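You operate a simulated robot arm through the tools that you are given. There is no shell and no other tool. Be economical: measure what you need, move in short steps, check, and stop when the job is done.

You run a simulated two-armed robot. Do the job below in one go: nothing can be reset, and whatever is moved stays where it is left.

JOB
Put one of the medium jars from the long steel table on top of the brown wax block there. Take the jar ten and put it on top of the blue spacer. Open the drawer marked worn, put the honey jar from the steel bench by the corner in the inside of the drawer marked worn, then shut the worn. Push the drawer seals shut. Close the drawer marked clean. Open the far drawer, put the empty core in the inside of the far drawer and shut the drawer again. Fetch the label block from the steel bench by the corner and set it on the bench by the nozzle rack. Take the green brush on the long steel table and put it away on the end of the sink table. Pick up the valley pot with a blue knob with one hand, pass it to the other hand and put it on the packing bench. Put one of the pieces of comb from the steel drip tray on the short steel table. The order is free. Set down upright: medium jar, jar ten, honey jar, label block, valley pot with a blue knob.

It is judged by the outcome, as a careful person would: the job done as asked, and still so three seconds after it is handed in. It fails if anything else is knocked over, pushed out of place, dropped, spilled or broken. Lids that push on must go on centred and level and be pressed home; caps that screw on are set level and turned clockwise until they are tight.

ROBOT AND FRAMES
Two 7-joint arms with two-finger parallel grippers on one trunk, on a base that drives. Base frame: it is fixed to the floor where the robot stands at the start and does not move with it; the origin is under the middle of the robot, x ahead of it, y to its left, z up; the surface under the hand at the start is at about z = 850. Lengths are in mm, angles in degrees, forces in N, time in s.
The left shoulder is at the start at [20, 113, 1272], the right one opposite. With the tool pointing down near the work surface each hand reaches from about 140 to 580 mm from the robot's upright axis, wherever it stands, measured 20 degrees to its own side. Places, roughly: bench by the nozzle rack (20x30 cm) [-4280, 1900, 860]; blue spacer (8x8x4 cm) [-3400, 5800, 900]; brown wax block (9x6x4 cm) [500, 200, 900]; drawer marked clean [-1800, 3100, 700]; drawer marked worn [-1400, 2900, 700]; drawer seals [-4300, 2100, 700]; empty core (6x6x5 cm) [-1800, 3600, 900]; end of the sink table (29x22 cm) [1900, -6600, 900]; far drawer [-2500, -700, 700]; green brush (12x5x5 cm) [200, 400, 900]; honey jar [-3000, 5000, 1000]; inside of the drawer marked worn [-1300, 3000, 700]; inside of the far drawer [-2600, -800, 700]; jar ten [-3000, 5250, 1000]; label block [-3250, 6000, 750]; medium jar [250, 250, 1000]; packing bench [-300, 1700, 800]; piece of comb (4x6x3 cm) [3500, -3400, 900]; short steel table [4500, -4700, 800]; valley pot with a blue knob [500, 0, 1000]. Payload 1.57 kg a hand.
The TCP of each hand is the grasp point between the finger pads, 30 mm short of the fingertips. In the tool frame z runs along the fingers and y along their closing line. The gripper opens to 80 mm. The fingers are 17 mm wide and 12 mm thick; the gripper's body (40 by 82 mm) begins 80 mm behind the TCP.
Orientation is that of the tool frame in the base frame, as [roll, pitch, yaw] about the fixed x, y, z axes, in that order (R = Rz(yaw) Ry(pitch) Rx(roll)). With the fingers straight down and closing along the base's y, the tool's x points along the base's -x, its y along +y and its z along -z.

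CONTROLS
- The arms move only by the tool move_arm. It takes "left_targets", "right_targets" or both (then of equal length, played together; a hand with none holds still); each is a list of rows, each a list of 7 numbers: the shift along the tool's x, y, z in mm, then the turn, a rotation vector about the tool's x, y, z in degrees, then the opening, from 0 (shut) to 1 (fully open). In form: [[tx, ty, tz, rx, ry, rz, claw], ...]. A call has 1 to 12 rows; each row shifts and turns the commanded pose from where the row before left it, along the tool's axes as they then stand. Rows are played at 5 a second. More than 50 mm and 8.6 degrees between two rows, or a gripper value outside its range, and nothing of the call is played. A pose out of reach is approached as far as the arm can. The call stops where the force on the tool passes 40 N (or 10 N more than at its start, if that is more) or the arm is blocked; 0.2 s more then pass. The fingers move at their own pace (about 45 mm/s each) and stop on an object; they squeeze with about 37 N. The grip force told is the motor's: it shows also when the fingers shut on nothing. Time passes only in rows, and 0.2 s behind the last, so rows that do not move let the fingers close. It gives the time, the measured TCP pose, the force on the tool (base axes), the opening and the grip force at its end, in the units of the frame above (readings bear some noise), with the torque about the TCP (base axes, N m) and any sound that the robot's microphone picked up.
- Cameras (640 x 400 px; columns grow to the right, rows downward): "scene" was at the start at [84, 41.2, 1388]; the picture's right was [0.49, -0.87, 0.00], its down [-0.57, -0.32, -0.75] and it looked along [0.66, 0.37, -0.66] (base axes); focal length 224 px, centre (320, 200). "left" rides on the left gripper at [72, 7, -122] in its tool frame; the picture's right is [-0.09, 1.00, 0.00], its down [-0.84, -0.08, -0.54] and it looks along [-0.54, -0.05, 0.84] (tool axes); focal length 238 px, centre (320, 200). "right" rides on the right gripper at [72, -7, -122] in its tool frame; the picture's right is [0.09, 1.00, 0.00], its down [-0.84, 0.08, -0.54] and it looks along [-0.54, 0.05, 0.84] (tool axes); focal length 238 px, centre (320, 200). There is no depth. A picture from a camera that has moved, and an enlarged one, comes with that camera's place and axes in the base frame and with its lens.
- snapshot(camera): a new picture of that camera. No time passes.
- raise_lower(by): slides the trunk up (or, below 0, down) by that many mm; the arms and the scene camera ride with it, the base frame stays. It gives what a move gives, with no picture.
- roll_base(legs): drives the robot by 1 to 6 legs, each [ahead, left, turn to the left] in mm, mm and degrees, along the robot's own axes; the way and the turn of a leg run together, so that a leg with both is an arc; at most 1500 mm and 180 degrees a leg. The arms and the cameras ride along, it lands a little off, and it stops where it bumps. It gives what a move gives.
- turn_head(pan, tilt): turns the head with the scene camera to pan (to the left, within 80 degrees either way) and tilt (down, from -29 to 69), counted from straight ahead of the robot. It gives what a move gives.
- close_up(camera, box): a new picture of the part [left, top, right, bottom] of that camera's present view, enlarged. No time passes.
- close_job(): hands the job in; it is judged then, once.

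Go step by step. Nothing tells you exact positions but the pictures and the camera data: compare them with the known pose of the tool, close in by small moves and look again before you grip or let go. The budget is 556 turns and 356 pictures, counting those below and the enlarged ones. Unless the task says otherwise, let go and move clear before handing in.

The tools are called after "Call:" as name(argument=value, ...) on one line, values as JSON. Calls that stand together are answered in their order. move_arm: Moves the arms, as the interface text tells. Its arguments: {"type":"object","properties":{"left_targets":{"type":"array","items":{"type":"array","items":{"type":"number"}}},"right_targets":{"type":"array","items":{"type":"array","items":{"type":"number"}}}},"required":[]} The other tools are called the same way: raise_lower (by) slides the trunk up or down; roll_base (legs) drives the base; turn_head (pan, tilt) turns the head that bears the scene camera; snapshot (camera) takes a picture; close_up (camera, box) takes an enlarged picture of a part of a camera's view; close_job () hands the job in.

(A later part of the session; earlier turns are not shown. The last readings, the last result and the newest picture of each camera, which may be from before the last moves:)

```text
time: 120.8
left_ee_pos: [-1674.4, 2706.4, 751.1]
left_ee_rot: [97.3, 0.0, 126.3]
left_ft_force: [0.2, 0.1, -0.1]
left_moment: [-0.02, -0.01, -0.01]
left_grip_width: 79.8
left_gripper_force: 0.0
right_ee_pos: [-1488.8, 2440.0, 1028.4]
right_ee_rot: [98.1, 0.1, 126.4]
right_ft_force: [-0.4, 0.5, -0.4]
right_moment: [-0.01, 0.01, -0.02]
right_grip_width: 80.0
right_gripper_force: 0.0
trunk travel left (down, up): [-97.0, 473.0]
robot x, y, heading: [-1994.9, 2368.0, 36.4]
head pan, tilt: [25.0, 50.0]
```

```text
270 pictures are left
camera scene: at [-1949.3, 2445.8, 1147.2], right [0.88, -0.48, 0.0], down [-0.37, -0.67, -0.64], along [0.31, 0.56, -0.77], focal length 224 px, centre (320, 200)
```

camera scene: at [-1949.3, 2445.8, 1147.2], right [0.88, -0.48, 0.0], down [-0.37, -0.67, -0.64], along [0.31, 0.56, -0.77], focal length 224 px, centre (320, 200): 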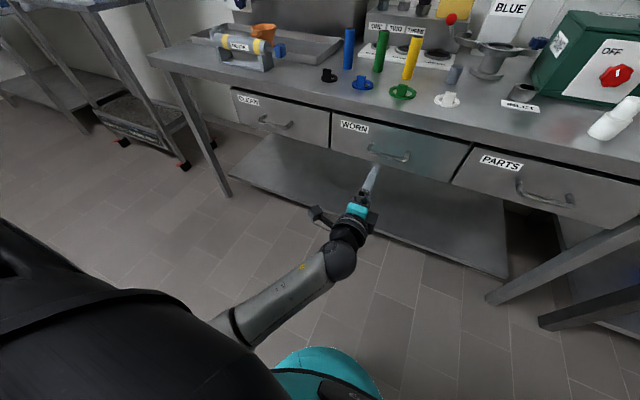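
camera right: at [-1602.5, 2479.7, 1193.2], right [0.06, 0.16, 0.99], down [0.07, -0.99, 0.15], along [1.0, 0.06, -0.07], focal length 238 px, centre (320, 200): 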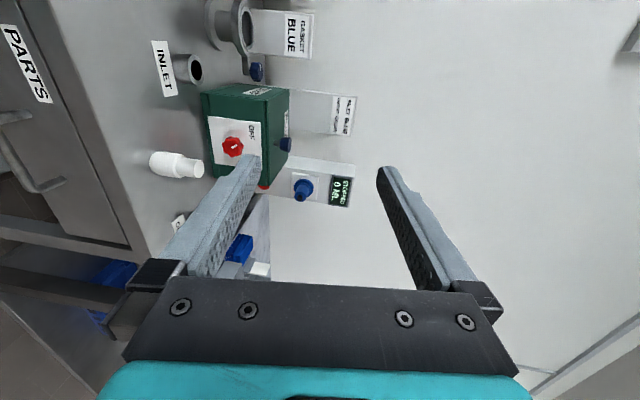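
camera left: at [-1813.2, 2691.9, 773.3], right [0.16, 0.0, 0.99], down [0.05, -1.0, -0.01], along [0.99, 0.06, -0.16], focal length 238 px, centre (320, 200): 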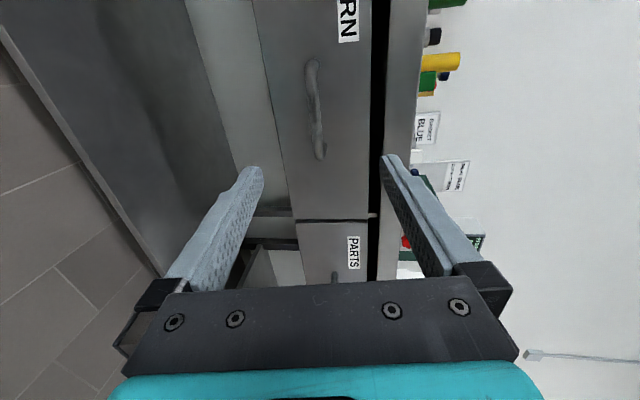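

Handle bar is at about F 445, z 718, laterally aligned. I lower 33 mm and approach.

Call:
raise_lower(by=-31)

Call:
roll_base(legs=[[140, 0, 0]])

Call:
snapshot(camera="left")

Call:
close_up(camera="scene", box=[280, 100, 480, 240])

```text
time: 121.5
left_ee_pos: [-1674.4, 2707.5, 721.0]
left_ee_rot: [97.2, 0.1, 126.1]
left_ft_force: [0.1, 0.9, -0.2]
left_moment: [0.0, -0.01, -0.05]
left_grip_width: 80.0
left_gripper_force: 0.1
right_ee_pos: [-1490.1, 2438.9, 997.3]
right_ee_rot: [98.1, 0.1, 126.4]
right_ft_force: [0.2, 0.7, -0.1]
right_moment: [0.01, 0.0, -0.01]
right_grip_width: 79.9
right_gripper_force: 0.1
trunk travel left (down, up): [-66.0, 504.0]
robot x, y, heading: [-1996.6, 2372.2, 36.5]
head pan, tilt: [25.0, 50.0]
```

```text
time: 122.9
left_ee_pos: [-1563.1, 2789.2, 720.9]
left_ee_rot: [97.4, 0.0, 126.5]
left_ft_force: [-0.7, 0.1, -0.7]
left_moment: [-0.01, -0.02, -0.01]
left_grip_width: 79.9
left_gripper_force: 0.0
right_ee_pos: [-1378.5, 2522.9, 997.3]
right_ee_rot: [98.1, 0.0, 126.6]
right_ft_force: [-0.2, -0.2, -1.1]
right_moment: [-0.02, 0.0, -0.06]
right_grip_width: 79.8
right_gripper_force: 0.0
trunk travel left (down, up): [-66.0, 504.0]
robot x, y, heading: [-1884.6, 2457.2, 36.3]
head pan, tilt: [25.0, 50.0]
```

```text
269 pictures are left
camera left: at [-1702.1, 2774.6, 742.1], right [0.16, 0.0, 0.99], down [0.06, -1.0, -0.01], along [0.99, 0.06, -0.16], focal length 238 px, centre (320, 200)
```

left: 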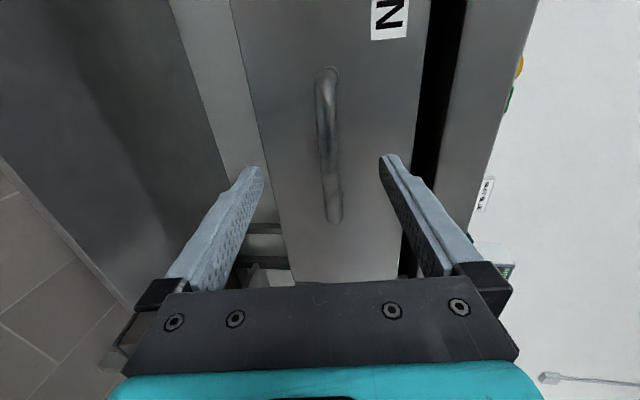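

```text
2.86 times, centred on (380, 170) of scene
camera zoom: at [-1837.7, 2528.3, 1116.2], right [0.88, -0.48, 0.0], down [-0.37, -0.67, -0.64], along [0.31, 0.56, -0.77], focal length 639 px, centre (149, 286)
```

zoom: 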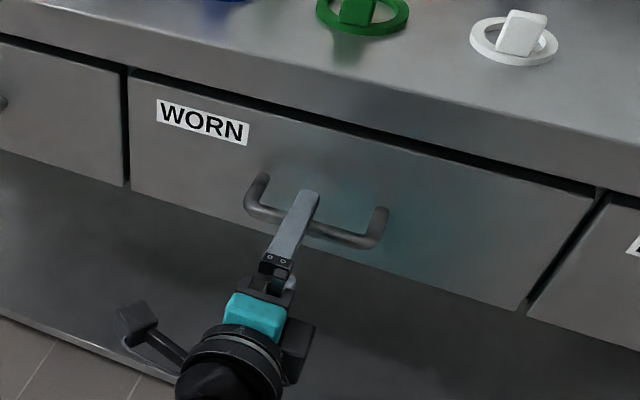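

Call:
move_arm(left_targets=[[0, 3, 20, 0, 0, 0, 1], [0, 3, 20, 0, 0, 0, 1], [0, 3, 15, 0, 0, 0, 1]])

Call:
close_up(camera="scene", box=[280, 100, 480, 240])

Call:
snapshot(camera="left")

```text
time: 123.7
left_ee_pos: [-1520.4, 2820.6, 721.9]
left_ee_rot: [97.3, 0.1, 126.4]
left_ft_force: [-32.6, -17.1, 3.5]
left_moment: [0.91, -1.57, 0.18]
left_grip_width: 78.3
left_gripper_force: 0.1
right_ee_pos: [-1380.7, 2521.3, 998.9]
right_ee_rot: [97.9, 0.1, 126.5]
right_ft_force: [-0.2, -0.2, 0.0]
right_moment: [0.01, 0.03, -0.01]
right_grip_width: 80.1
right_gripper_force: 0.0
trunk travel left (down, up): [-66.0, 504.0]
robot x, y, heading: [-1885.5, 2454.4, 36.7]
head pan, tilt: [25.0, 50.0]
```

```text
2.86 times, centred on (380, 170) of scene
camera zoom: at [-1841.0, 2526.5, 1116.5], right [0.88, -0.48, 0.0], down [-0.36, -0.67, -0.64], along [0.31, 0.57, -0.76], focal length 639 px, centre (149, 286)
```

zoom: 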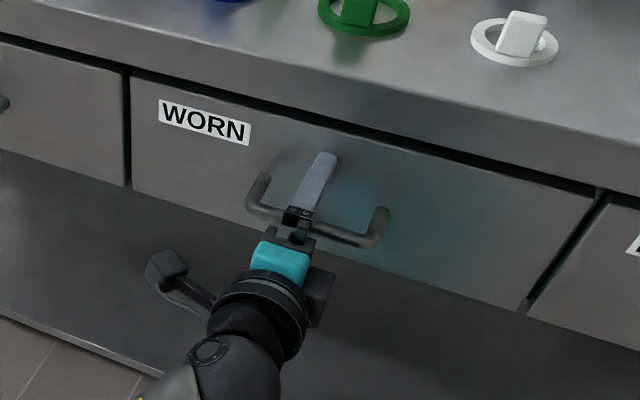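

```text
266 pictures are left
camera left: at [-1660.7, 2805.4, 744.1], right [0.16, 0.0, 0.99], down [0.06, -1.0, -0.01], along [0.99, 0.06, -0.16], focal length 238 px, centre (320, 200)
```

left: 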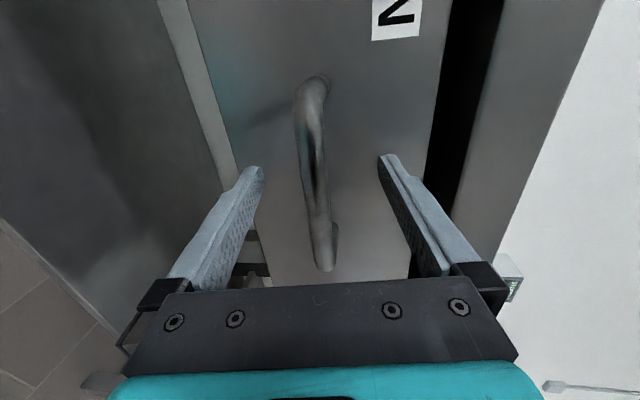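

Fingertips reached the drawer face with the bar between them. Back off 6 mm and close.

Call:
move_arm(left_targets=[[0, 0, -8, 0, 0, 0, 1], [0, 0, 0, 0, 0, 0, 0.5], [0, 0, 0, 0, 0, 0, 0], [0, 0, 0, 0, 0, 0, 0], [0, 0, 0, 0, 0, 0, 0], [0, 0, 0, 0, 0, 0, 0]])

Call:
snapshot(camera="left")

```text
time: 125.1
left_ee_pos: [-1524.1, 2816.2, 721.8]
left_ee_rot: [97.5, -0.1, 126.4]
left_ft_force: [0.4, -0.4, -6.4]
left_moment: [-0.05, -0.04, 0.06]
left_grip_width: 13.7
left_gripper_force: 22.6
right_ee_pos: [-1378.1, 2522.7, 998.1]
right_ee_rot: [98.3, 0.0, 126.5]
right_ft_force: [0.1, 0.1, -0.9]
right_moment: [0.0, -0.01, 0.04]
right_grip_width: 80.2
right_gripper_force: 0.1
trunk travel left (down, up): [-66.0, 504.0]
robot x, y, heading: [-1884.4, 2455.1, 36.7]
head pan, tilt: [25.0, 50.0]
```

```text
265 pictures are left
camera left: at [-1663.7, 2802.7, 743.7], right [0.16, 0.0, 0.99], down [0.06, -1.0, -0.01], along [0.99, 0.06, -0.16], focal length 238 px, centre (320, 200)
```

left: 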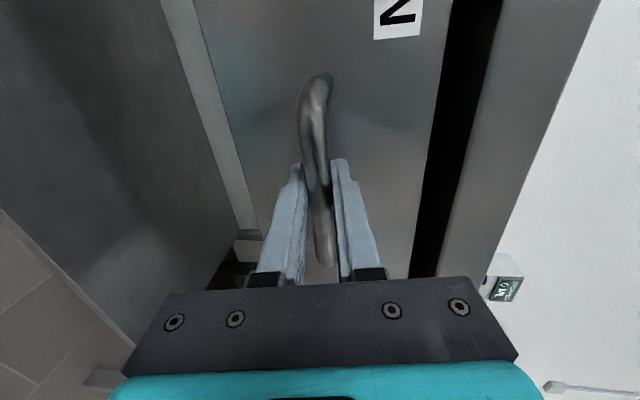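

Handle gripped. Pull by driving backward.

Call:
roll_base(legs=[[-240, 0, 0]])

Call:
snapshot(camera="scene")

```text
time: 126.8
left_ee_pos: [-1717.8, 2675.6, 721.3]
left_ee_rot: [97.5, 0.1, 126.5]
left_ft_force: [-3.4, 2.9, -13.9]
left_moment: [-0.07, -0.1, -0.17]
left_grip_width: 13.8
left_gripper_force: 30.5
right_ee_pos: [-1571.3, 2380.4, 997.7]
right_ee_rot: [98.1, 0.0, 126.4]
right_ft_force: [0.0, 0.0, 0.4]
right_moment: [-0.01, -0.03, -0.01]
right_grip_width: 80.3
right_gripper_force: 0.1
trunk travel left (down, up): [-66.0, 504.0]
robot x, y, heading: [-2074.5, 2314.2, 36.5]
head pan, tilt: [25.0, 50.0]
```

```text
264 pictures are left
camera scene: at [-2030.2, 2386.6, 1116.1], right [0.88, -0.48, 0.0], down [-0.37, -0.67, -0.64], along [0.31, 0.56, -0.77], focal length 224 px, centre (320, 200)
```

scene: 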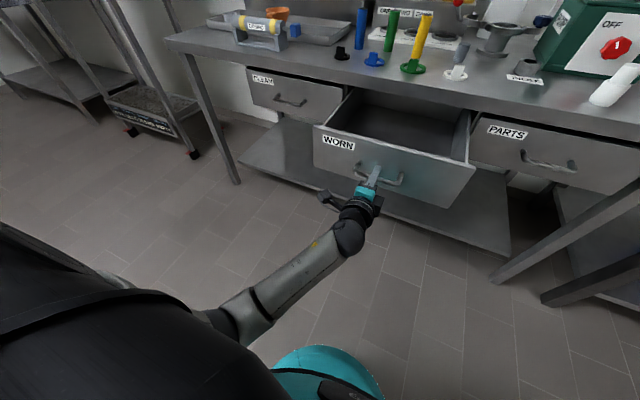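

WORN is open ~235 mm. I release, back off, raise the trunk, and restore both hands to vertical.

Call:
move_arm(left_targets=[[0, 0, 0, 0, 0, 0, 0.6], [0, 0, 0, 0, 0, 0, 1], [0, 0, 0, 0, 0, 0, 1], [0, 0, 0, 0, 0, 0, 1]])

Call:
roll_base(legs=[[-250, 0, 0]])

Call:
raise_lower(by=250)

Call:
move_arm(left_targets=[[0, 0, 0, 0, 0, -8.2, 1], [0, 0, 0, 0, 0, -8.2, 1], [0, 0, 0, 0, 0, -8.2, 1], [0, 0, 0, 0, 0, -8.2, 1], [0, 0, 0, 0, 0, -8.2, 1], [0, 0, 0, 0, 0, -8.2, 1], [0, 0, 0, 0, 0, -8.2, 1], [0, 0, 0, 0, 0, -8.2, 1], [0, 0, 0, 0, 0, -8.2, 1], [0, 0, 0, 0, 0, -8.2, 1], [0, 0, 0, 0, 0, -8, 1]], right_targets=[[0, 0, 0, 0, 0, -8.2, 1], [0, 0, 0, 0, 0, -8.2, 1], [0, 0, 0, 0, 0, -8.2, 1], [0, 0, 0, 0, 0, -8.2, 1], [0, 0, 0, 0, 0, -8.2, 1], [0, 0, 0, 0, 0, -8.2, 1], [0, 0, 0, 0, 0, -8.2, 1], [0, 0, 0, 0, 0, -8.2, 1], [0, 0, 0, 0, 0, -8.2, 1], [0, 0, 0, 0, 0, -8.2, 1], [0, 0, 0, 0, 0, -8, 1]])

Call:
move_arm(left_targets=[[0, 0, 0, 0, 8.2, 0, 1], [0, 0, 0, 0, 8.2, 0, 1], [0, 0, 0, 0, 8.2, 0, 1], [0, 0, 0, 0, 8.2, 0, 1], [0, 0, 0, 0, 8.2, 0, 1], [0, 0, 0, 0, 8.2, 0, 1], [0, 0, 0, 0, 8.2, 0, 1], [0, 0, 0, 0, 8.2, 0, 1], [0, 0, 0, 0, 8.2, 0, 1], [0, 0, 0, 0, 8.2, 0, 1], [0, 0, 0, 0, 0.7, 0, 1]], right_targets=[[0, 0, 0, 0, 8.2, 0, 1], [0, 0, 0, 0, 8.2, 0, 1], [0, 0, 0, 0, 8.2, 0, 1], [0, 0, 0, 0, 8.2, 0, 1], [0, 0, 0, 0, 8.2, 0, 1], [0, 0, 0, 0, 8.2, 0, 1], [0, 0, 0, 0, 8.2, 0, 1], [0, 0, 0, 0, 8.2, 0, 1], [0, 0, 0, 0, 8.2, 0, 1], [0, 0, 0, 0, 8.1, 0, 1], [0, 0, 0, 0, 0, 0, 1]])

Call:
snapshot(camera="scene")

```text
time: 127.8
left_ee_pos: [-1717.6, 2674.6, 722.7]
left_ee_rot: [97.5, 0.1, 126.4]
left_ft_force: [0.4, -0.2, 0.9]
left_moment: [-0.01, -0.05, 0.0]
left_grip_width: 80.0
left_gripper_force: 0.0
right_ee_pos: [-1571.8, 2380.8, 997.8]
right_ee_rot: [98.1, 0.0, 126.6]
right_ft_force: [0.6, 0.0, -0.7]
right_moment: [0.0, -0.03, -0.01]
right_grip_width: 80.1
right_gripper_force: 0.1
trunk travel left (down, up): [-66.0, 504.0]
robot x, y, heading: [-2077.7, 2311.4, 36.7]
head pan, tilt: [25.0, 50.0]
```

```text
time: 129.7
left_ee_pos: [-1916.3, 2529.4, 721.9]
left_ee_rot: [97.5, 0.0, 126.6]
left_ft_force: [-0.4, -0.2, 0.7]
left_moment: [-0.04, 0.03, 0.02]
left_grip_width: 80.1
left_gripper_force: 0.1
right_ee_pos: [-1770.7, 2233.9, 998.0]
right_ee_rot: [98.0, 0.1, 126.4]
right_ft_force: [-0.5, -0.4, -0.6]
right_moment: [0.02, 0.0, 0.03]
right_grip_width: 79.7
right_gripper_force: 0.0
trunk travel left (down, up): [-66.0, 504.0]
robot x, y, heading: [-2272.3, 2164.8, 36.2]
head pan, tilt: [25.0, 50.0]
```

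```text
time: 132.2
left_ee_pos: [-1916.9, 2528.5, 971.9]
left_ee_rot: [97.5, 0.0, 126.5]
left_ft_force: [0.8, -0.1, 0.8]
left_moment: [-0.01, 0.0, -0.02]
left_grip_width: 80.2
left_gripper_force: 0.2
right_ee_pos: [-1768.5, 2234.4, 1248.4]
right_ee_rot: [98.2, 0.0, 126.5]
right_ft_force: [0.2, -0.1, 0.6]
right_moment: [0.01, 0.02, -0.03]
right_grip_width: 79.9
right_gripper_force: 0.0
trunk travel left (down, up): [-316.0, 254.0]
robot x, y, heading: [-2273.7, 2165.7, 36.5]
head pan, tilt: [25.0, 50.0]
```

```text
time: 134.7
left_ee_pos: [-1940.7, 2557.1, 958.0]
left_ee_rot: [130.5, 77.9, 166.9]
left_ft_force: [0.4, -0.5, 0.7]
left_moment: [-0.02, 0.01, 0.04]
left_grip_width: 80.1
left_gripper_force: 0.0
right_ee_pos: [-1769.5, 2234.1, 1247.0]
right_ee_rot: [175.4, 81.8, -148.2]
right_ft_force: [-0.2, -1.0, 0.0]
right_moment: [-0.01, 0.01, 0.02]
right_grip_width: 79.9
right_gripper_force: 0.1
trunk travel left (down, up): [-316.0, 254.0]
robot x, y, heading: [-2275.0, 2166.0, 36.8]
head pan, tilt: [25.0, 50.0]
stopped in row 11 (left hand): the arm was blocked; the commanded pose is now the measured one
```

```text
time: 137.1
left_ee_pos: [-1940.0, 2555.1, 958.4]
left_ee_rot: [171.3, -0.6, -144.2]
left_ft_force: [0.0, -1.5, 0.1]
left_moment: [0.01, -0.02, 0.02]
left_grip_width: 79.9
left_gripper_force: 0.1
right_ee_pos: [-1771.0, 2233.8, 1247.5]
right_ee_rot: [179.3, 0.0, -143.5]
right_ft_force: [-0.3, 0.1, 1.1]
right_moment: [0.03, 0.01, 0.01]
right_grip_width: 80.0
right_gripper_force: 0.0
trunk travel left (down, up): [-316.0, 254.0]
robot x, y, heading: [-2275.0, 2163.9, 36.5]
head pan, tilt: [25.0, 50.0]
```

```text
263 pictures are left
camera scene: at [-2229.3, 2238.3, 1366.2], right [0.88, -0.48, 0.0], down [-0.37, -0.67, -0.64], along [0.31, 0.57, -0.77], focal length 224 px, centre (320, 200)
```

scene: 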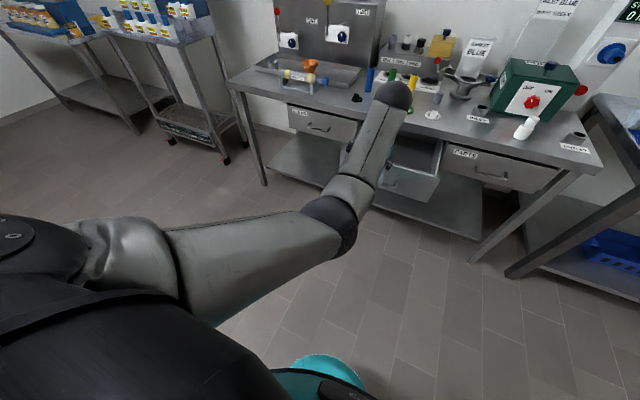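

Call:
move_arm(left_targets=[[0, 0, -20, 4.4, 0, 0, 1], [0, 0, -20, 4.4, 0, 0, 1]])

Call:
turn_head(pan=78, tilt=20)

Call:
snapshot(camera="scene")

```text
time: 137.7
left_ee_pos: [-1936.3, 2551.4, 997.2]
left_ee_rot: [179.9, -0.6, -144.3]
left_ft_force: [-0.1, -0.6, -0.2]
left_moment: [0.0, 0.01, -0.01]
left_grip_width: 80.0
left_gripper_force: 0.2
right_ee_pos: [-1770.2, 2233.8, 1247.6]
right_ee_rot: [179.3, 0.0, -143.5]
right_ft_force: [0.5, 0.6, -0.9]
right_moment: [0.03, 0.05, 0.0]
right_grip_width: 79.9
right_gripper_force: 0.0
trunk travel left (down, up): [-316.0, 254.0]
robot x, y, heading: [-2275.0, 2163.2, 36.3]
head pan, tilt: [25.0, 50.0]
```

```text
time: 138.9
left_ee_pos: [-1936.5, 2553.3, 996.8]
left_ee_rot: [179.8, -0.5, -144.2]
left_ft_force: [-0.4, -0.7, 0.7]
left_moment: [0.0, -0.01, -0.02]
left_grip_width: 80.3
left_gripper_force: 0.0
right_ee_pos: [-1770.4, 2233.2, 1247.2]
right_ee_rot: [179.4, 0.0, -143.6]
right_ft_force: [-0.4, -0.7, 0.5]
right_moment: [0.04, 0.02, -0.03]
right_grip_width: 79.9
right_gripper_force: 0.0
trunk travel left (down, up): [-316.0, 254.0]
robot x, y, heading: [-2270.3, 2164.2, 36.5]
head pan, tilt: [78.0, 20.0]
```

```text
262 pictures are left
camera scene: at [-2304.6, 2255.9, 1411.8], right [0.91, 0.41, 0.0], down [0.14, -0.31, -0.94], along [-0.39, 0.85, -0.34], focal length 224 px, centre (320, 200)
```

scene: 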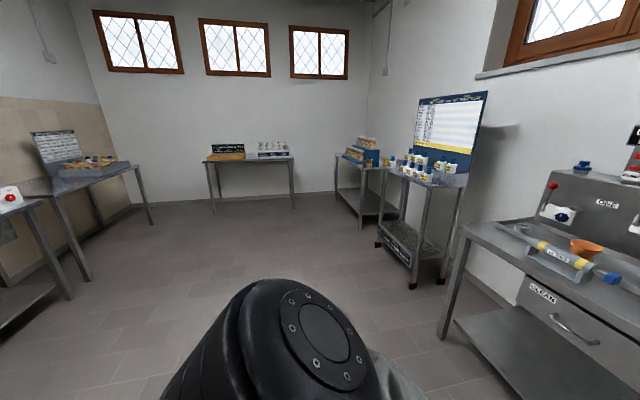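

I see the corner bench beyond the bottle cart. I drive along the wall toward it.

Call:
roll_base(legs=[[0, 1350, 0], [100, 1300, 0]])

Call:
turn_head(pan=20, tilt=30)

Call:
snapshot(camera="scene")

```text
time: 151.8
left_ee_pos: [-3420.8, 4738.5, 997.7]
left_ee_rot: [179.9, -0.5, -144.2]
left_ft_force: [0.3, -0.9, -0.1]
left_moment: [0.01, 0.03, -0.01]
left_grip_width: 79.9
left_gripper_force: 0.1
right_ee_pos: [-3253.9, 4418.8, 1246.8]
right_ee_rot: [179.2, 0.1, -143.7]
right_ft_force: [-0.4, -0.4, -0.9]
right_moment: [-0.01, 0.0, -0.01]
right_grip_width: 80.0
right_gripper_force: 0.1
trunk travel left (down, up): [-316.0, 254.0]
robot x, y, heading: [-3757.2, 4351.7, 36.3]
head pan, tilt: [78.0, 20.0]
```

```text
time: 153.0
left_ee_pos: [-3421.1, 4738.5, 997.8]
left_ee_rot: [179.9, -0.5, -144.2]
left_ft_force: [-0.5, 0.1, 0.3]
left_moment: [0.01, 0.03, -0.02]
left_grip_width: 80.0
left_gripper_force: 0.0
right_ee_pos: [-3254.3, 4418.3, 1247.6]
right_ee_rot: [179.3, 0.0, -143.6]
right_ft_force: [0.3, 0.3, 0.2]
right_moment: [0.04, 0.04, 0.01]
right_grip_width: 80.2
right_gripper_force: 0.0
trunk travel left (down, up): [-316.0, 254.0]
robot x, y, heading: [-3761.8, 4347.3, 36.5]
head pan, tilt: [20.0, 30.0]
```

```text
261 pictures are left
camera scene: at [-3700.3, 4431.7, 1395.8], right [0.83, -0.55, 0.0], down [-0.28, -0.42, -0.87], along [0.48, 0.72, -0.5], focal length 224 px, centre (320, 200)
```

scene: 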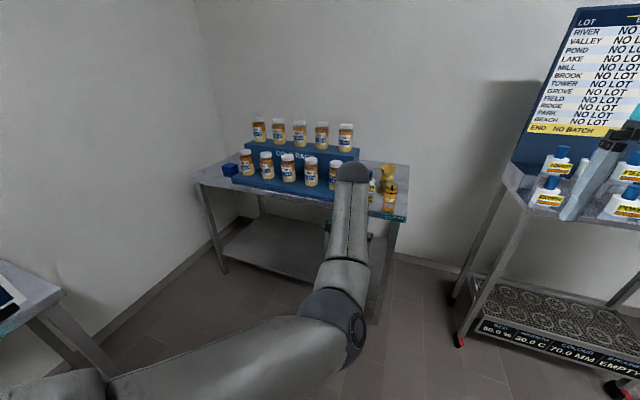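

Call:
close_up(camera="scene", box=[190, 100, 430, 250])

```text
2.67 times, centred on (310, 175) of scene
camera zoom: at [-3700.3, 4431.7, 1395.8], right [0.83, -0.55, 0.0], down [-0.28, -0.42, -0.87], along [0.48, 0.72, -0.5], focal length 596 px, centre (347, 267)
```

zoom: 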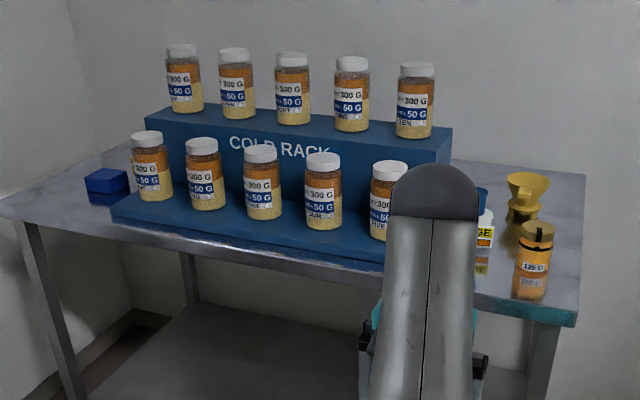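

The cold rack holds ten numbered jars (TEN top right), the honey jar (125 G) stands at the right end, the blue spacer at the left. I raise and approach.

Call:
raise_lower(by=240)

Call:
roll_base(legs=[[500, 150, 0]])

Call:
turn_head(pan=0, tilt=45)

Call:
snapshot(camera="scene")

Call:
snapshot(camera="left")

```text
time: 155.5
left_ee_pos: [-3420.6, 4738.1, 1239.2]
left_ee_rot: [180.0, -0.4, -144.1]
left_ft_force: [-0.1, -0.4, -0.1]
left_moment: [-0.01, 0.05, 0.02]
left_grip_width: 80.0
left_gripper_force: 0.1
right_ee_pos: [-3253.8, 4417.8, 1487.5]
right_ee_rot: [179.2, -0.1, -143.5]
right_ft_force: [1.0, -0.8, -0.5]
right_moment: [0.03, 0.01, 0.04]
right_grip_width: 79.8
right_gripper_force: 0.1
trunk travel left (down, up): [-556.0, 14.0]
robot x, y, heading: [-3761.0, 4352.2, 36.6]
head pan, tilt: [20.0, 30.0]
```

```text
time: 158.6
left_ee_pos: [-3108.7, 5153.4, 1237.0]
left_ee_rot: [179.8, -0.5, -144.5]
left_ft_force: [-0.6, 0.3, -0.1]
left_moment: [-0.01, -0.01, -0.03]
left_grip_width: 80.0
left_gripper_force: 0.0
right_ee_pos: [-2942.5, 4835.1, 1487.8]
right_ee_rot: [179.4, 0.0, -143.7]
right_ft_force: [0.6, -0.5, -0.1]
right_moment: [0.02, 0.03, 0.01]
right_grip_width: 79.8
right_gripper_force: 0.0
trunk travel left (down, up): [-556.0, 14.0]
robot x, y, heading: [-3447.9, 4764.9, 36.4]
head pan, tilt: [20.0, 30.0]
```

```text
time: 159.4
left_ee_pos: [-3109.3, 5153.3, 1237.5]
left_ee_rot: [179.9, -0.6, -144.4]
left_ft_force: [0.2, 0.2, 0.1]
left_moment: [0.01, 0.0, -0.03]
left_grip_width: 79.9
left_gripper_force: 0.1
right_ee_pos: [-2942.1, 4833.4, 1487.8]
right_ee_rot: [179.3, 0.1, -143.8]
right_ft_force: [0.0, -0.1, 0.3]
right_moment: [0.0, -0.01, -0.02]
right_grip_width: 80.0
right_gripper_force: 0.0
trunk travel left (down, up): [-556.0, 14.0]
robot x, y, heading: [-3447.7, 4764.3, 36.6]
head pan, tilt: [0.0, 45.0]
```

```text
259 pictures are left
camera scene: at [-3373.9, 4820.9, 1613.2], right [0.59, -0.8, 0.0], down [-0.57, -0.42, -0.71], along [0.57, 0.42, -0.71], focal length 224 px, centre (320, 200)
```

scene: 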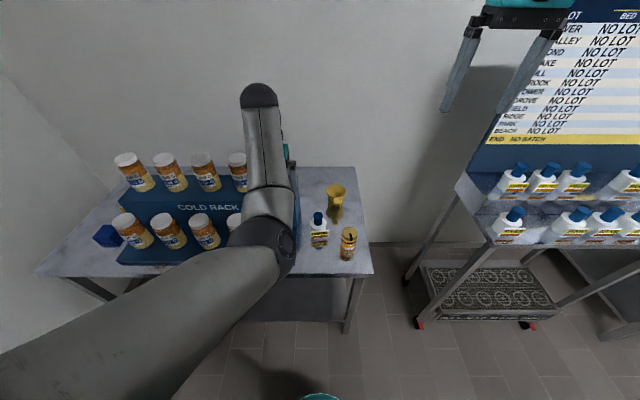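

```text
258 pictures are left
camera left: at [-3170.2, 5116.7, 1359.8], right [-0.51, 0.86, 0.0], down [0.73, 0.43, 0.53], along [0.46, 0.27, -0.85], focal length 238 px, centre (320, 200)
```

left: 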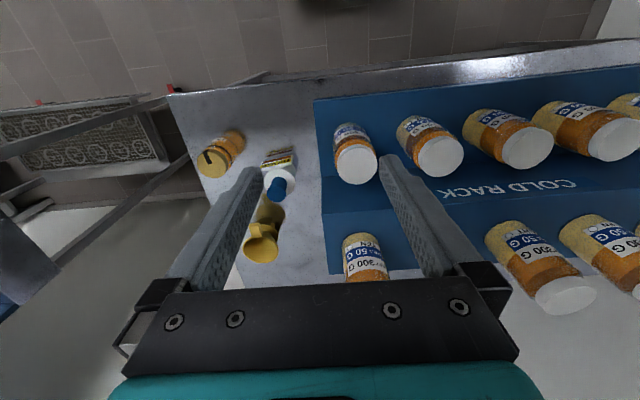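

Call:
roll_base(legs=[[110, 55, 0]])

Call:
snapshot(camera="left")

Call:
snapshot(camera="scene")

```text
time: 160.6
left_ee_pos: [-3053.4, 5263.7, 1238.3]
left_ee_rot: [179.9, -0.5, -144.3]
left_ft_force: [0.4, 0.6, -0.7]
left_moment: [-0.02, 0.04, 0.02]
left_grip_width: 80.2
left_gripper_force: 0.0
right_ee_pos: [-2886.7, 4943.5, 1488.4]
right_ee_rot: [179.3, 0.1, -143.7]
right_ft_force: [0.3, 0.2, -0.3]
right_moment: [-0.03, 0.03, -0.01]
right_grip_width: 79.9
right_gripper_force: 0.0
trunk travel left (down, up): [-556.0, 14.0]
robot x, y, heading: [-3391.3, 4875.0, 36.6]
head pan, tilt: [0.0, 45.0]
```

```text
257 pictures are left
camera left: at [-3114.3, 5226.5, 1359.6], right [-0.51, 0.86, 0.0], down [0.73, 0.43, 0.53], along [0.46, 0.27, -0.85], focal length 238 px, centre (320, 200)
```

left: 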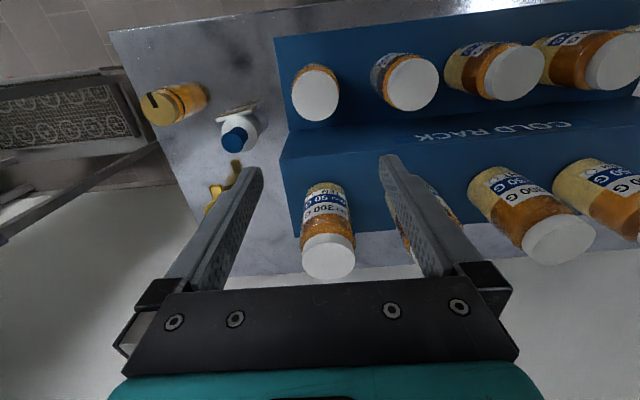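

```text
256 pictures are left
camera scene: at [-3317.6, 4930.6, 1613.2], right [0.59, -0.8, 0.0], down [-0.57, -0.42, -0.71], along [0.57, 0.42, -0.71], focal length 224 px, centre (320, 200)
```

scene: 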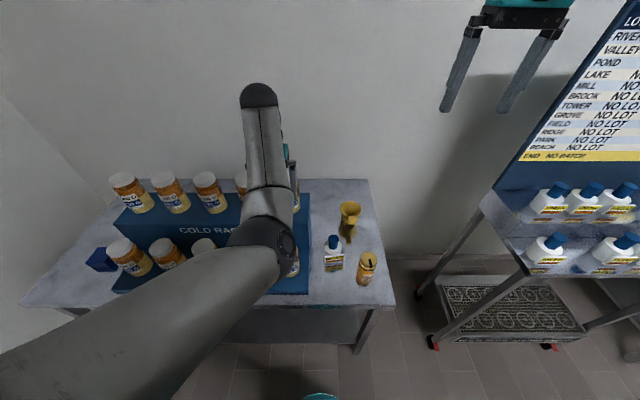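

Call:
roll_base(legs=[[80, 0, 0]])

Call:
move_arm(left_targets=[[-25, 0, 0, 0, 0, 0, 1], [-25, 0, 0, 0, 0, 0, 1]])

Call:
snapshot(camera="left")

```text
time: 161.7
left_ee_pos: [-2989.0, 5311.2, 1236.5]
left_ee_rot: [179.9, -0.6, -144.3]
left_ft_force: [-0.1, -0.6, -0.7]
left_moment: [-0.01, 0.01, 0.03]
left_grip_width: 80.1
left_gripper_force: 0.2
right_ee_pos: [-2822.2, 4991.0, 1487.7]
right_ee_rot: [179.4, -0.2, -143.7]
right_ft_force: [-0.6, 0.1, -0.5]
right_moment: [-0.02, 0.06, 0.0]
right_grip_width: 80.1
right_gripper_force: 0.1
trunk travel left (down, up): [-556.0, 14.0]
robot x, y, heading: [-3326.0, 4921.3, 36.3]
head pan, tilt: [0.0, 45.0]
```

```text
time: 162.3
left_ee_pos: [-2947.1, 5341.0, 1235.1]
left_ee_rot: [179.9, -0.7, -144.2]
left_ft_force: [-0.9, -0.4, -0.4]
left_moment: [0.02, 0.03, -0.01]
left_grip_width: 80.2
left_gripper_force: 0.1
right_ee_pos: [-2822.8, 4991.8, 1487.5]
right_ee_rot: [179.3, 0.0, -143.7]
right_ft_force: [0.2, -0.2, 0.6]
right_moment: [-0.02, 0.03, 0.01]
right_grip_width: 79.9
right_gripper_force: 0.1
trunk travel left (down, up): [-556.0, 14.0]
robot x, y, heading: [-3328.7, 4920.7, 36.3]
head pan, tilt: [0.0, 45.0]
```

```text
255 pictures are left
camera left: at [-3009.7, 5303.3, 1358.6], right [-0.51, 0.86, 0.0], down [0.73, 0.43, 0.53], along [0.46, 0.27, -0.85], focal length 238 px, centre (320, 200)
```

left: 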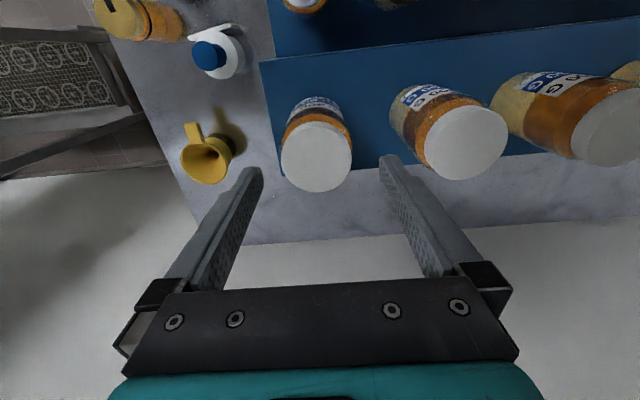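

Jar TEN's cap: top z≈1152, about [-2936,5342], 64 mm wide. I align and descend in stages.

Call:
move_arm(left_targets=[[-9, -4, 0, 0, 0, 0, 1], [0, 0, 0, 0, 0, 0, 1]])

Call:
raise_lower(by=-45)

Call:
snapshot(camera="left")

```text
time: 162.9
left_ee_pos: [-2940.1, 5341.0, 1236.8]
left_ee_rot: [179.9, -0.5, -144.2]
left_ft_force: [-0.2, 0.3, 0.0]
left_moment: [0.0, -0.06, 0.01]
left_grip_width: 80.0
left_gripper_force: 0.1
right_ee_pos: [-2823.5, 4991.0, 1487.0]
right_ee_rot: [179.3, -0.1, -143.7]
right_ft_force: [-0.3, 0.2, -0.3]
right_moment: [0.01, -0.01, -0.03]
right_grip_width: 80.0
right_gripper_force: 0.1
trunk travel left (down, up): [-556.0, 14.0]
robot x, y, heading: [-3326.7, 4926.8, 36.2]
head pan, tilt: [0.0, 45.0]
```

```text
time: 163.8
left_ee_pos: [-2940.0, 5342.4, 1191.7]
left_ee_rot: [179.8, -0.5, -144.2]
left_ft_force: [0.2, 0.0, -0.5]
left_moment: [-0.03, 0.04, 0.01]
left_grip_width: 79.9
left_gripper_force: 0.0
right_ee_pos: [-2823.5, 4991.1, 1442.3]
right_ee_rot: [179.4, 0.1, -143.8]
right_ft_force: [0.3, -0.4, -0.7]
right_moment: [-0.01, -0.03, -0.01]
right_grip_width: 80.1
right_gripper_force: 0.1
trunk travel left (down, up): [-511.0, 59.0]
robot x, y, heading: [-3327.4, 4923.3, 36.6]
head pan, tilt: [0.0, 45.0]
```

```text
254 pictures are left
camera left: at [-3001.0, 5304.5, 1313.9], right [-0.51, 0.86, 0.0], down [0.73, 0.43, 0.53], along [0.46, 0.27, -0.85], focal length 238 px, centre (320, 200)
```

left: 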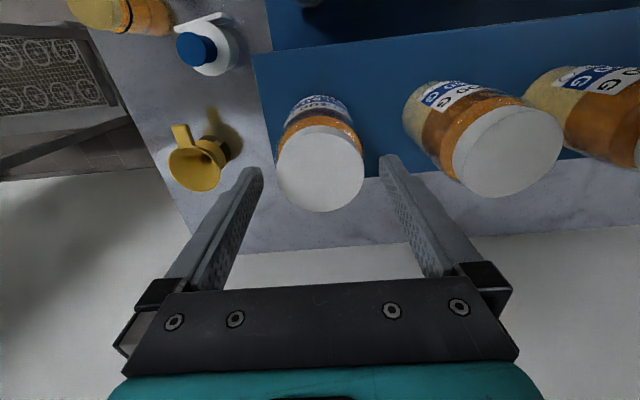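

Call:
move_arm(left_targets=[[-3, 0, 0, 0, 0, 0, 1], [0, 0, 0, 0, 0, 0, 1]])

Call:
raise_lower(by=-45)

Call:
snapshot(camera="left")

```text
time: 164.4
left_ee_pos: [-2938.3, 5341.8, 1191.3]
left_ee_rot: [179.8, -0.5, -144.3]
left_ft_force: [-0.6, 1.2, 0.8]
left_moment: [0.01, 0.0, 0.02]
left_grip_width: 80.0
left_gripper_force: 0.1
right_ee_pos: [-2823.9, 4991.4, 1442.6]
right_ee_rot: [179.3, 0.0, -143.6]
right_ft_force: [0.3, -0.9, -0.3]
right_moment: [0.01, 0.01, 0.0]
right_grip_width: 80.0
right_gripper_force: 0.1
trunk travel left (down, up): [-511.0, 59.0]
robot x, y, heading: [-3328.8, 4923.4, 36.3]
head pan, tilt: [0.0, 45.0]
```

```text
time: 165.2
left_ee_pos: [-2937.6, 5342.4, 1147.5]
left_ee_rot: [179.9, -0.5, -144.3]
left_ft_force: [0.1, 0.2, 0.5]
left_moment: [-0.03, -0.01, -0.01]
left_grip_width: 80.2
left_gripper_force: 0.0
right_ee_pos: [-2823.5, 4991.0, 1397.5]
right_ee_rot: [179.4, 0.0, -143.7]
right_ft_force: [0.3, 0.7, -0.2]
right_moment: [0.0, 0.01, 0.0]
right_grip_width: 79.9
right_gripper_force: 0.1
trunk travel left (down, up): [-466.0, 104.0]
robot x, y, heading: [-3328.9, 4921.7, 36.3]
head pan, tilt: [0.0, 45.0]
```

```text
253 pictures are left
camera left: at [-2998.7, 5306.3, 1268.9], right [-0.51, 0.86, 0.0], down [0.73, 0.43, 0.53], along [0.46, 0.27, -0.85], focal length 238 px, centre (320, 200)
```

left: 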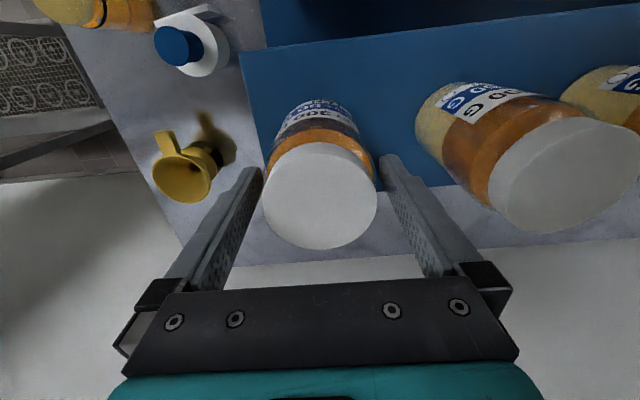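

Call:
raise_lower(by=-48)

Call:
move_arm(left_targets=[[0, 0, 0, 0, 0, 0, 0.8], [0, 0, 0, 0, 0, 0, 0.5], [0, 0, 0, 0, 0, 0, 0.5], [0, 0, 0, 0, 0, 0, 0.5]])

Call:
snapshot(camera="left")

```text
time: 166.2
left_ee_pos: [-2937.1, 5343.0, 1100.2]
left_ee_rot: [179.8, -0.5, -144.3]
left_ft_force: [0.1, 0.0, 0.0]
left_moment: [0.01, 0.0, 0.0]
left_grip_width: 80.1
left_gripper_force: 0.1
right_ee_pos: [-2824.7, 4991.5, 1350.2]
right_ee_rot: [179.3, 0.0, -143.7]
right_ft_force: [-0.4, -0.2, 0.4]
right_moment: [0.01, 0.01, 0.02]
right_grip_width: 80.0
right_gripper_force: 0.0
trunk travel left (down, up): [-418.0, 152.0]
robot x, y, heading: [-3325.4, 4925.2, 36.4]
head pan, tilt: [0.0, 45.0]
```

```text
time: 167.2
left_ee_pos: [-2937.6, 5343.2, 1099.7]
left_ee_rot: [179.9, -0.5, -144.3]
left_ft_force: [-0.2, -0.9, 1.5]
left_moment: [-0.41, -0.17, -0.03]
left_grip_width: 73.7
left_gripper_force: 36.9
right_ee_pos: [-2823.1, 4989.9, 1349.6]
right_ee_rot: [179.3, 0.1, -143.7]
right_ft_force: [0.0, 0.1, -0.1]
right_moment: [-0.02, -0.01, -0.01]
right_grip_width: 79.9
right_gripper_force: 0.0
trunk travel left (down, up): [-418.0, 152.0]
robot x, y, heading: [-3326.8, 4923.3, 36.3]
head pan, tilt: [0.0, 45.0]
```

```text
252 pictures are left
camera left: at [-2998.4, 5305.9, 1221.1], right [-0.51, 0.86, 0.0], down [0.73, 0.43, 0.53], along [0.46, 0.27, -0.85], focal length 238 px, centre (320, 200)
```

left: 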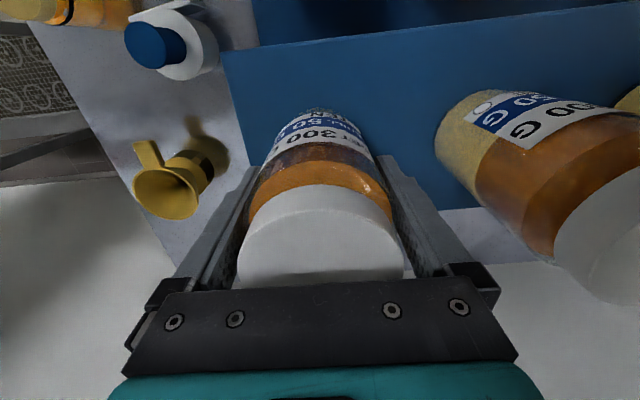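

Call:
close_up(camera="left", box=[260, 95, 390, 165])

Call:
raise_lower(by=100)

Call:
snapshot(camera="left")

```text
4.92 times, centred on (325, 130) of left
camera zoom: at [-2998.4, 5305.9, 1221.1], right [-0.51, 0.86, 0.0], down [0.73, 0.43, 0.53], along [0.46, 0.27, -0.85], focal length 1173 px, centre (295, 545)
```

zoom: 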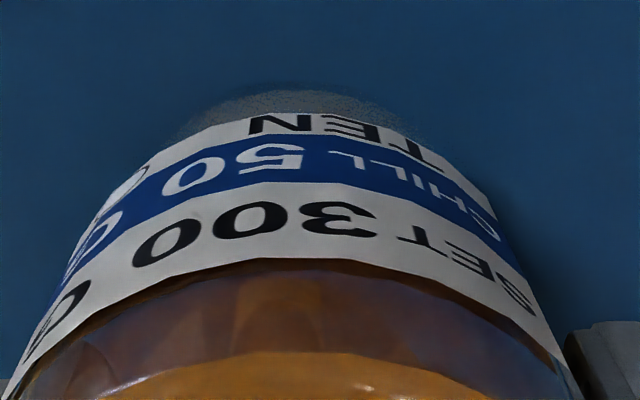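

```text
time: 168.5
left_ee_pos: [-2937.1, 5343.2, 1198.5]
left_ee_rot: [179.8, -0.5, -144.3]
left_ft_force: [-0.7, 0.6, -7.9]
left_moment: [-0.02, -0.01, -0.01]
left_grip_width: 73.5
left_gripper_force: 36.7
right_ee_pos: [-2825.4, 4991.3, 1449.2]
right_ee_rot: [179.3, 0.0, -143.8]
right_ft_force: [-0.3, 0.3, 0.3]
right_moment: [0.0, 0.01, 0.02]
right_grip_width: 80.0
right_gripper_force: 0.0
trunk travel left (down, up): [-518.0, 52.0]
robot x, y, heading: [-3326.9, 4920.6, 36.6]
head pan, tilt: [0.0, 45.0]
```

```text
250 pictures are left
camera left: at [-2998.0, 5306.8, 1320.2], right [-0.51, 0.86, 0.0], down [0.73, 0.43, 0.53], along [0.46, 0.27, -0.85], focal length 238 px, centre (320, 200)
```

left: 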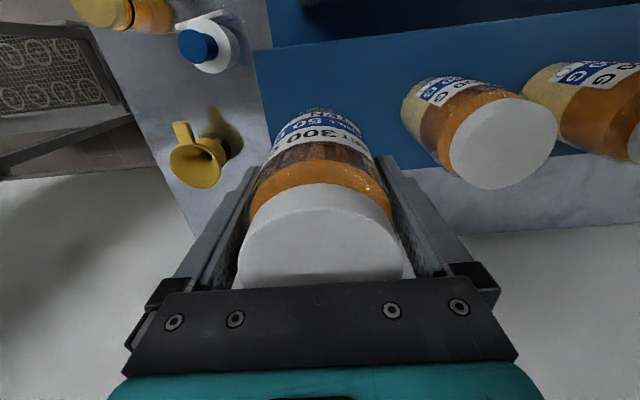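

It is TEN, lifted. I back off over the front tier, then strafe left toward the blue spacer.

Call:
roll_base(legs=[[-330, 0, 0], [0, 560, 0]])

Call:
snapshot(camera="scene")

Call:
snapshot(camera="left")

```text
time: 173.4
left_ee_pos: [-3530.1, 5588.3, 1195.9]
left_ee_rot: [179.9, -1.0, -144.3]
left_ft_force: [1.0, 0.4, -6.8]
left_moment: [-0.01, 0.02, -0.01]
left_grip_width: 73.4
left_gripper_force: 37.2
right_ee_pos: [-3415.3, 5237.5, 1450.5]
right_ee_rot: [179.3, 0.0, -143.6]
right_ft_force: [-0.3, -0.3, 0.3]
right_moment: [-0.01, 0.03, 0.02]
right_grip_width: 80.1
right_gripper_force: 0.1
trunk travel left (down, up): [-518.0, 52.0]
robot x, y, heading: [-3920.7, 5167.9, 36.5]
head pan, tilt: [0.0, 45.0]
stopped in leg 2: the robot was blocked; the commanded pose is now the measured one
```

```text
249 pictures are left
camera scene: at [-3845.6, 5223.2, 1575.0], right [0.59, -0.8, 0.0], down [-0.57, -0.42, -0.71], along [0.57, 0.42, -0.71], focal length 224 px, centre (320, 200)
```

scene: 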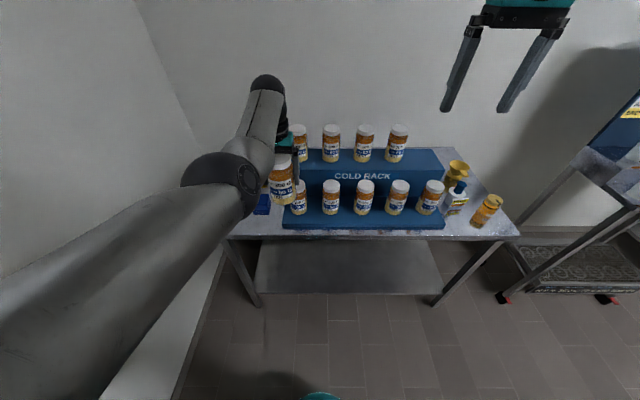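

```text
248 pictures are left
camera left: at [-3590.9, 5551.5, 1317.8], right [-0.51, 0.86, 0.0], down [0.73, 0.43, 0.53], along [0.46, 0.27, -0.85], focal length 238 px, centre (320, 200)
```

left: 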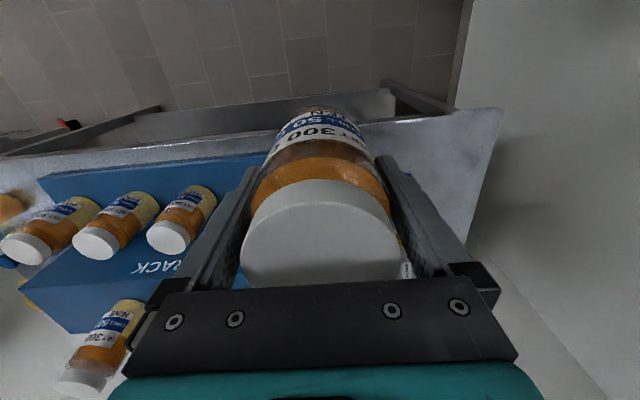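

The left elbow met the wall. I'll step right, turn 20° left and approach the spacer diagonally.

Call:
roll_base(legs=[[0, -100, 0], [0, 0, 20]])

Call:
snapshot(camera="scene")

Call:
snapshot(camera="left")

```text
time: 175.7
left_ee_pos: [-3634.7, 5614.4, 1197.6]
left_ee_rot: [179.9, -0.8, -124.5]
left_ft_force: [-0.6, -0.7, -7.4]
left_moment: [-0.05, 0.01, 0.01]
left_grip_width: 73.5
left_gripper_force: 37.3
right_ee_pos: [-3409.2, 5321.1, 1449.7]
right_ee_rot: [179.2, 0.0, -124.0]
right_ft_force: [-0.7, -0.1, 0.5]
right_moment: [0.0, -0.01, -0.01]
right_grip_width: 80.2
right_gripper_force: 0.1
trunk travel left (down, up): [-518.0, 52.0]
robot x, y, heading: [-3857.6, 5088.9, 56.3]
head pan, tilt: [0.0, 45.0]
```

```text
247 pictures are left
camera scene: at [-3809.1, 5163.6, 1575.1], right [0.83, -0.56, 0.0], down [-0.39, -0.59, -0.71], along [0.39, 0.59, -0.71], focal length 224 px, centre (320, 200)
```

scene: 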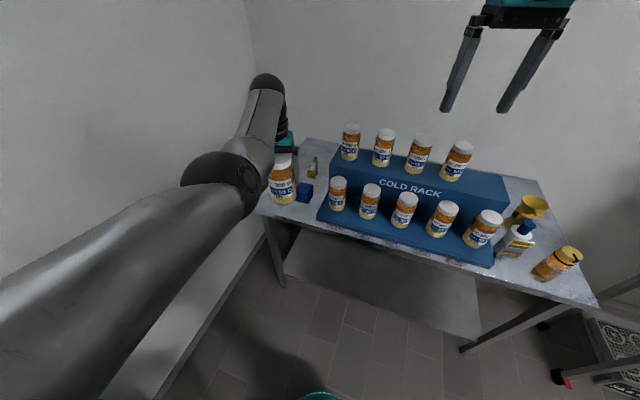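

```text
246 pictures are left
camera left: at [-3680.7, 5559.2, 1319.4], right [-0.77, 0.64, 0.0], down [0.54, 0.65, 0.53], along [0.34, 0.41, -0.85], focal length 238 px, centre (320, 200)
```

left: 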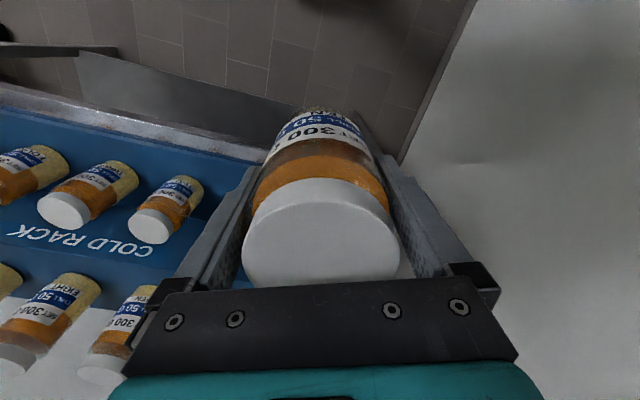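

Call:
close_up(camera="scene", box=[260, 130, 360, 220])

```text
4.44 times, centred on (310, 175) of scene
camera zoom: at [-3809.1, 5163.6, 1575.1], right [0.83, -0.56, 0.0], down [-0.39, -0.59, -0.71], along [0.39, 0.59, -0.71], focal length 993 px, centre (364, 311)
```

zoom: 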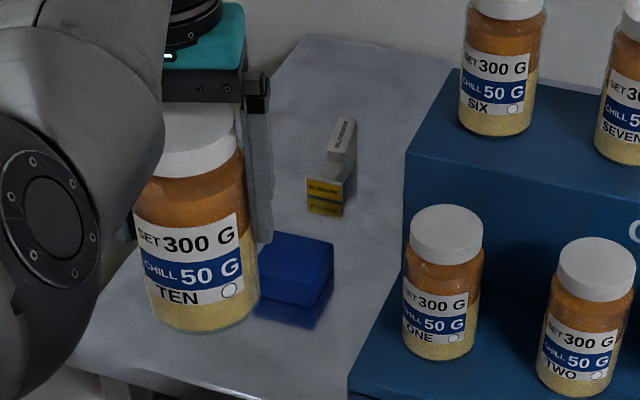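

Call:
move_arm(left_targets=[[45, 0, -10, 0, 0, 0, 0.5], [45, 0, -10, 0, 0, 0, 0.5], [30, 0, 0, 0, 0, 0, 0.5]])

Call:
close_up(camera="scene", box=[260, 130, 360, 220])

```text
time: 176.5
left_ee_pos: [-3683.0, 5570.2, 1201.1]
left_ee_rot: [179.7, 0.5, -123.8]
left_ft_force: [-0.6, -0.1, -6.9]
left_moment: [0.0, 0.01, 0.01]
left_grip_width: 73.7
left_gripper_force: 36.6
left hand out of reach, approached as far as the arm can: row 2, 3
right_ee_pos: [-3409.0, 5321.9, 1450.2]
right_ee_rot: [179.3, 0.0, -123.8]
right_ft_force: [0.4, -0.2, -0.6]
right_moment: [0.03, -0.05, -0.01]
right_grip_width: 79.8
right_gripper_force: 0.1
trunk travel left (down, up): [-518.0, 52.0]
robot x, y, heading: [-3860.5, 5084.6, 56.4]
head pan, tilt: [0.0, 45.0]
```

```text
4.44 times, centred on (310, 175) of scene
camera zoom: at [-3809.8, 5163.3, 1575.1], right [0.83, -0.56, 0.0], down [-0.39, -0.59, -0.71], along [0.39, 0.59, -0.71], focal length 993 px, centre (364, 311)
```

zoom: 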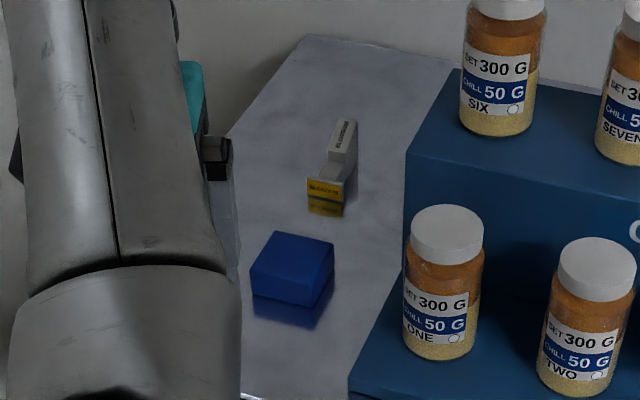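

Call:
move_arm(left_targets=[[-40, 0, 0, 0, 0, 0, 0.5], [-20, -10, 0, 0, 0, 0, 0.5]])

Call:
roll_base(legs=[[180, -45, 0]])

Call:
close_up(camera="scene", box=[240, 150, 400, 270])

```text
time: 177.1
left_ee_pos: [-3638.9, 5601.8, 1188.1]
left_ee_rot: [179.9, -0.8, -124.6]
left_ft_force: [0.2, 0.2, -8.2]
left_moment: [-0.02, -0.01, 0.02]
left_grip_width: 73.5
left_gripper_force: 37.1
right_ee_pos: [-3408.2, 5320.9, 1449.7]
right_ee_rot: [179.3, 0.1, -123.8]
right_ft_force: [-0.6, -1.0, -0.2]
right_moment: [-0.01, -0.06, -0.01]
right_grip_width: 79.7
right_gripper_force: 0.1
trunk travel left (down, up): [-518.0, 52.0]
robot x, y, heading: [-3857.9, 5087.3, 56.0]
head pan, tilt: [0.0, 45.0]
```

```text
time: 178.6
left_ee_pos: [-3499.8, 5729.3, 1189.3]
left_ee_rot: [179.9, -0.7, -124.5]
left_ft_force: [0.5, 0.4, -7.5]
left_moment: [0.01, 0.03, -0.01]
left_grip_width: 73.6
left_gripper_force: 36.5
right_ee_pos: [-3270.7, 5446.3, 1449.0]
right_ee_rot: [179.3, -0.1, -123.8]
right_ft_force: [-0.6, -0.2, -0.1]
right_moment: [0.01, 0.0, 0.0]
right_grip_width: 79.9
right_gripper_force: 0.0
trunk travel left (down, up): [-518.0, 52.0]
robot x, y, heading: [-3723.0, 5208.8, 56.2]
head pan, tilt: [0.0, 45.0]
```

```text
3.33 times, centred on (320, 210) of scene
camera zoom: at [-3671.5, 5288.0, 1575.0], right [0.83, -0.56, 0.0], down [-0.39, -0.59, -0.71], along [0.39, 0.59, -0.71], focal length 745 px, centre (320, 167)
```

zoom: 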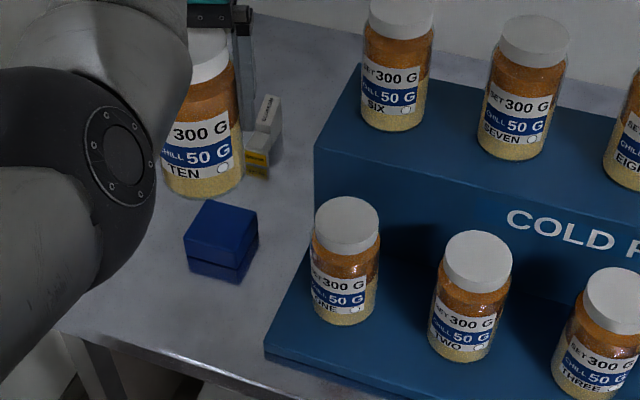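

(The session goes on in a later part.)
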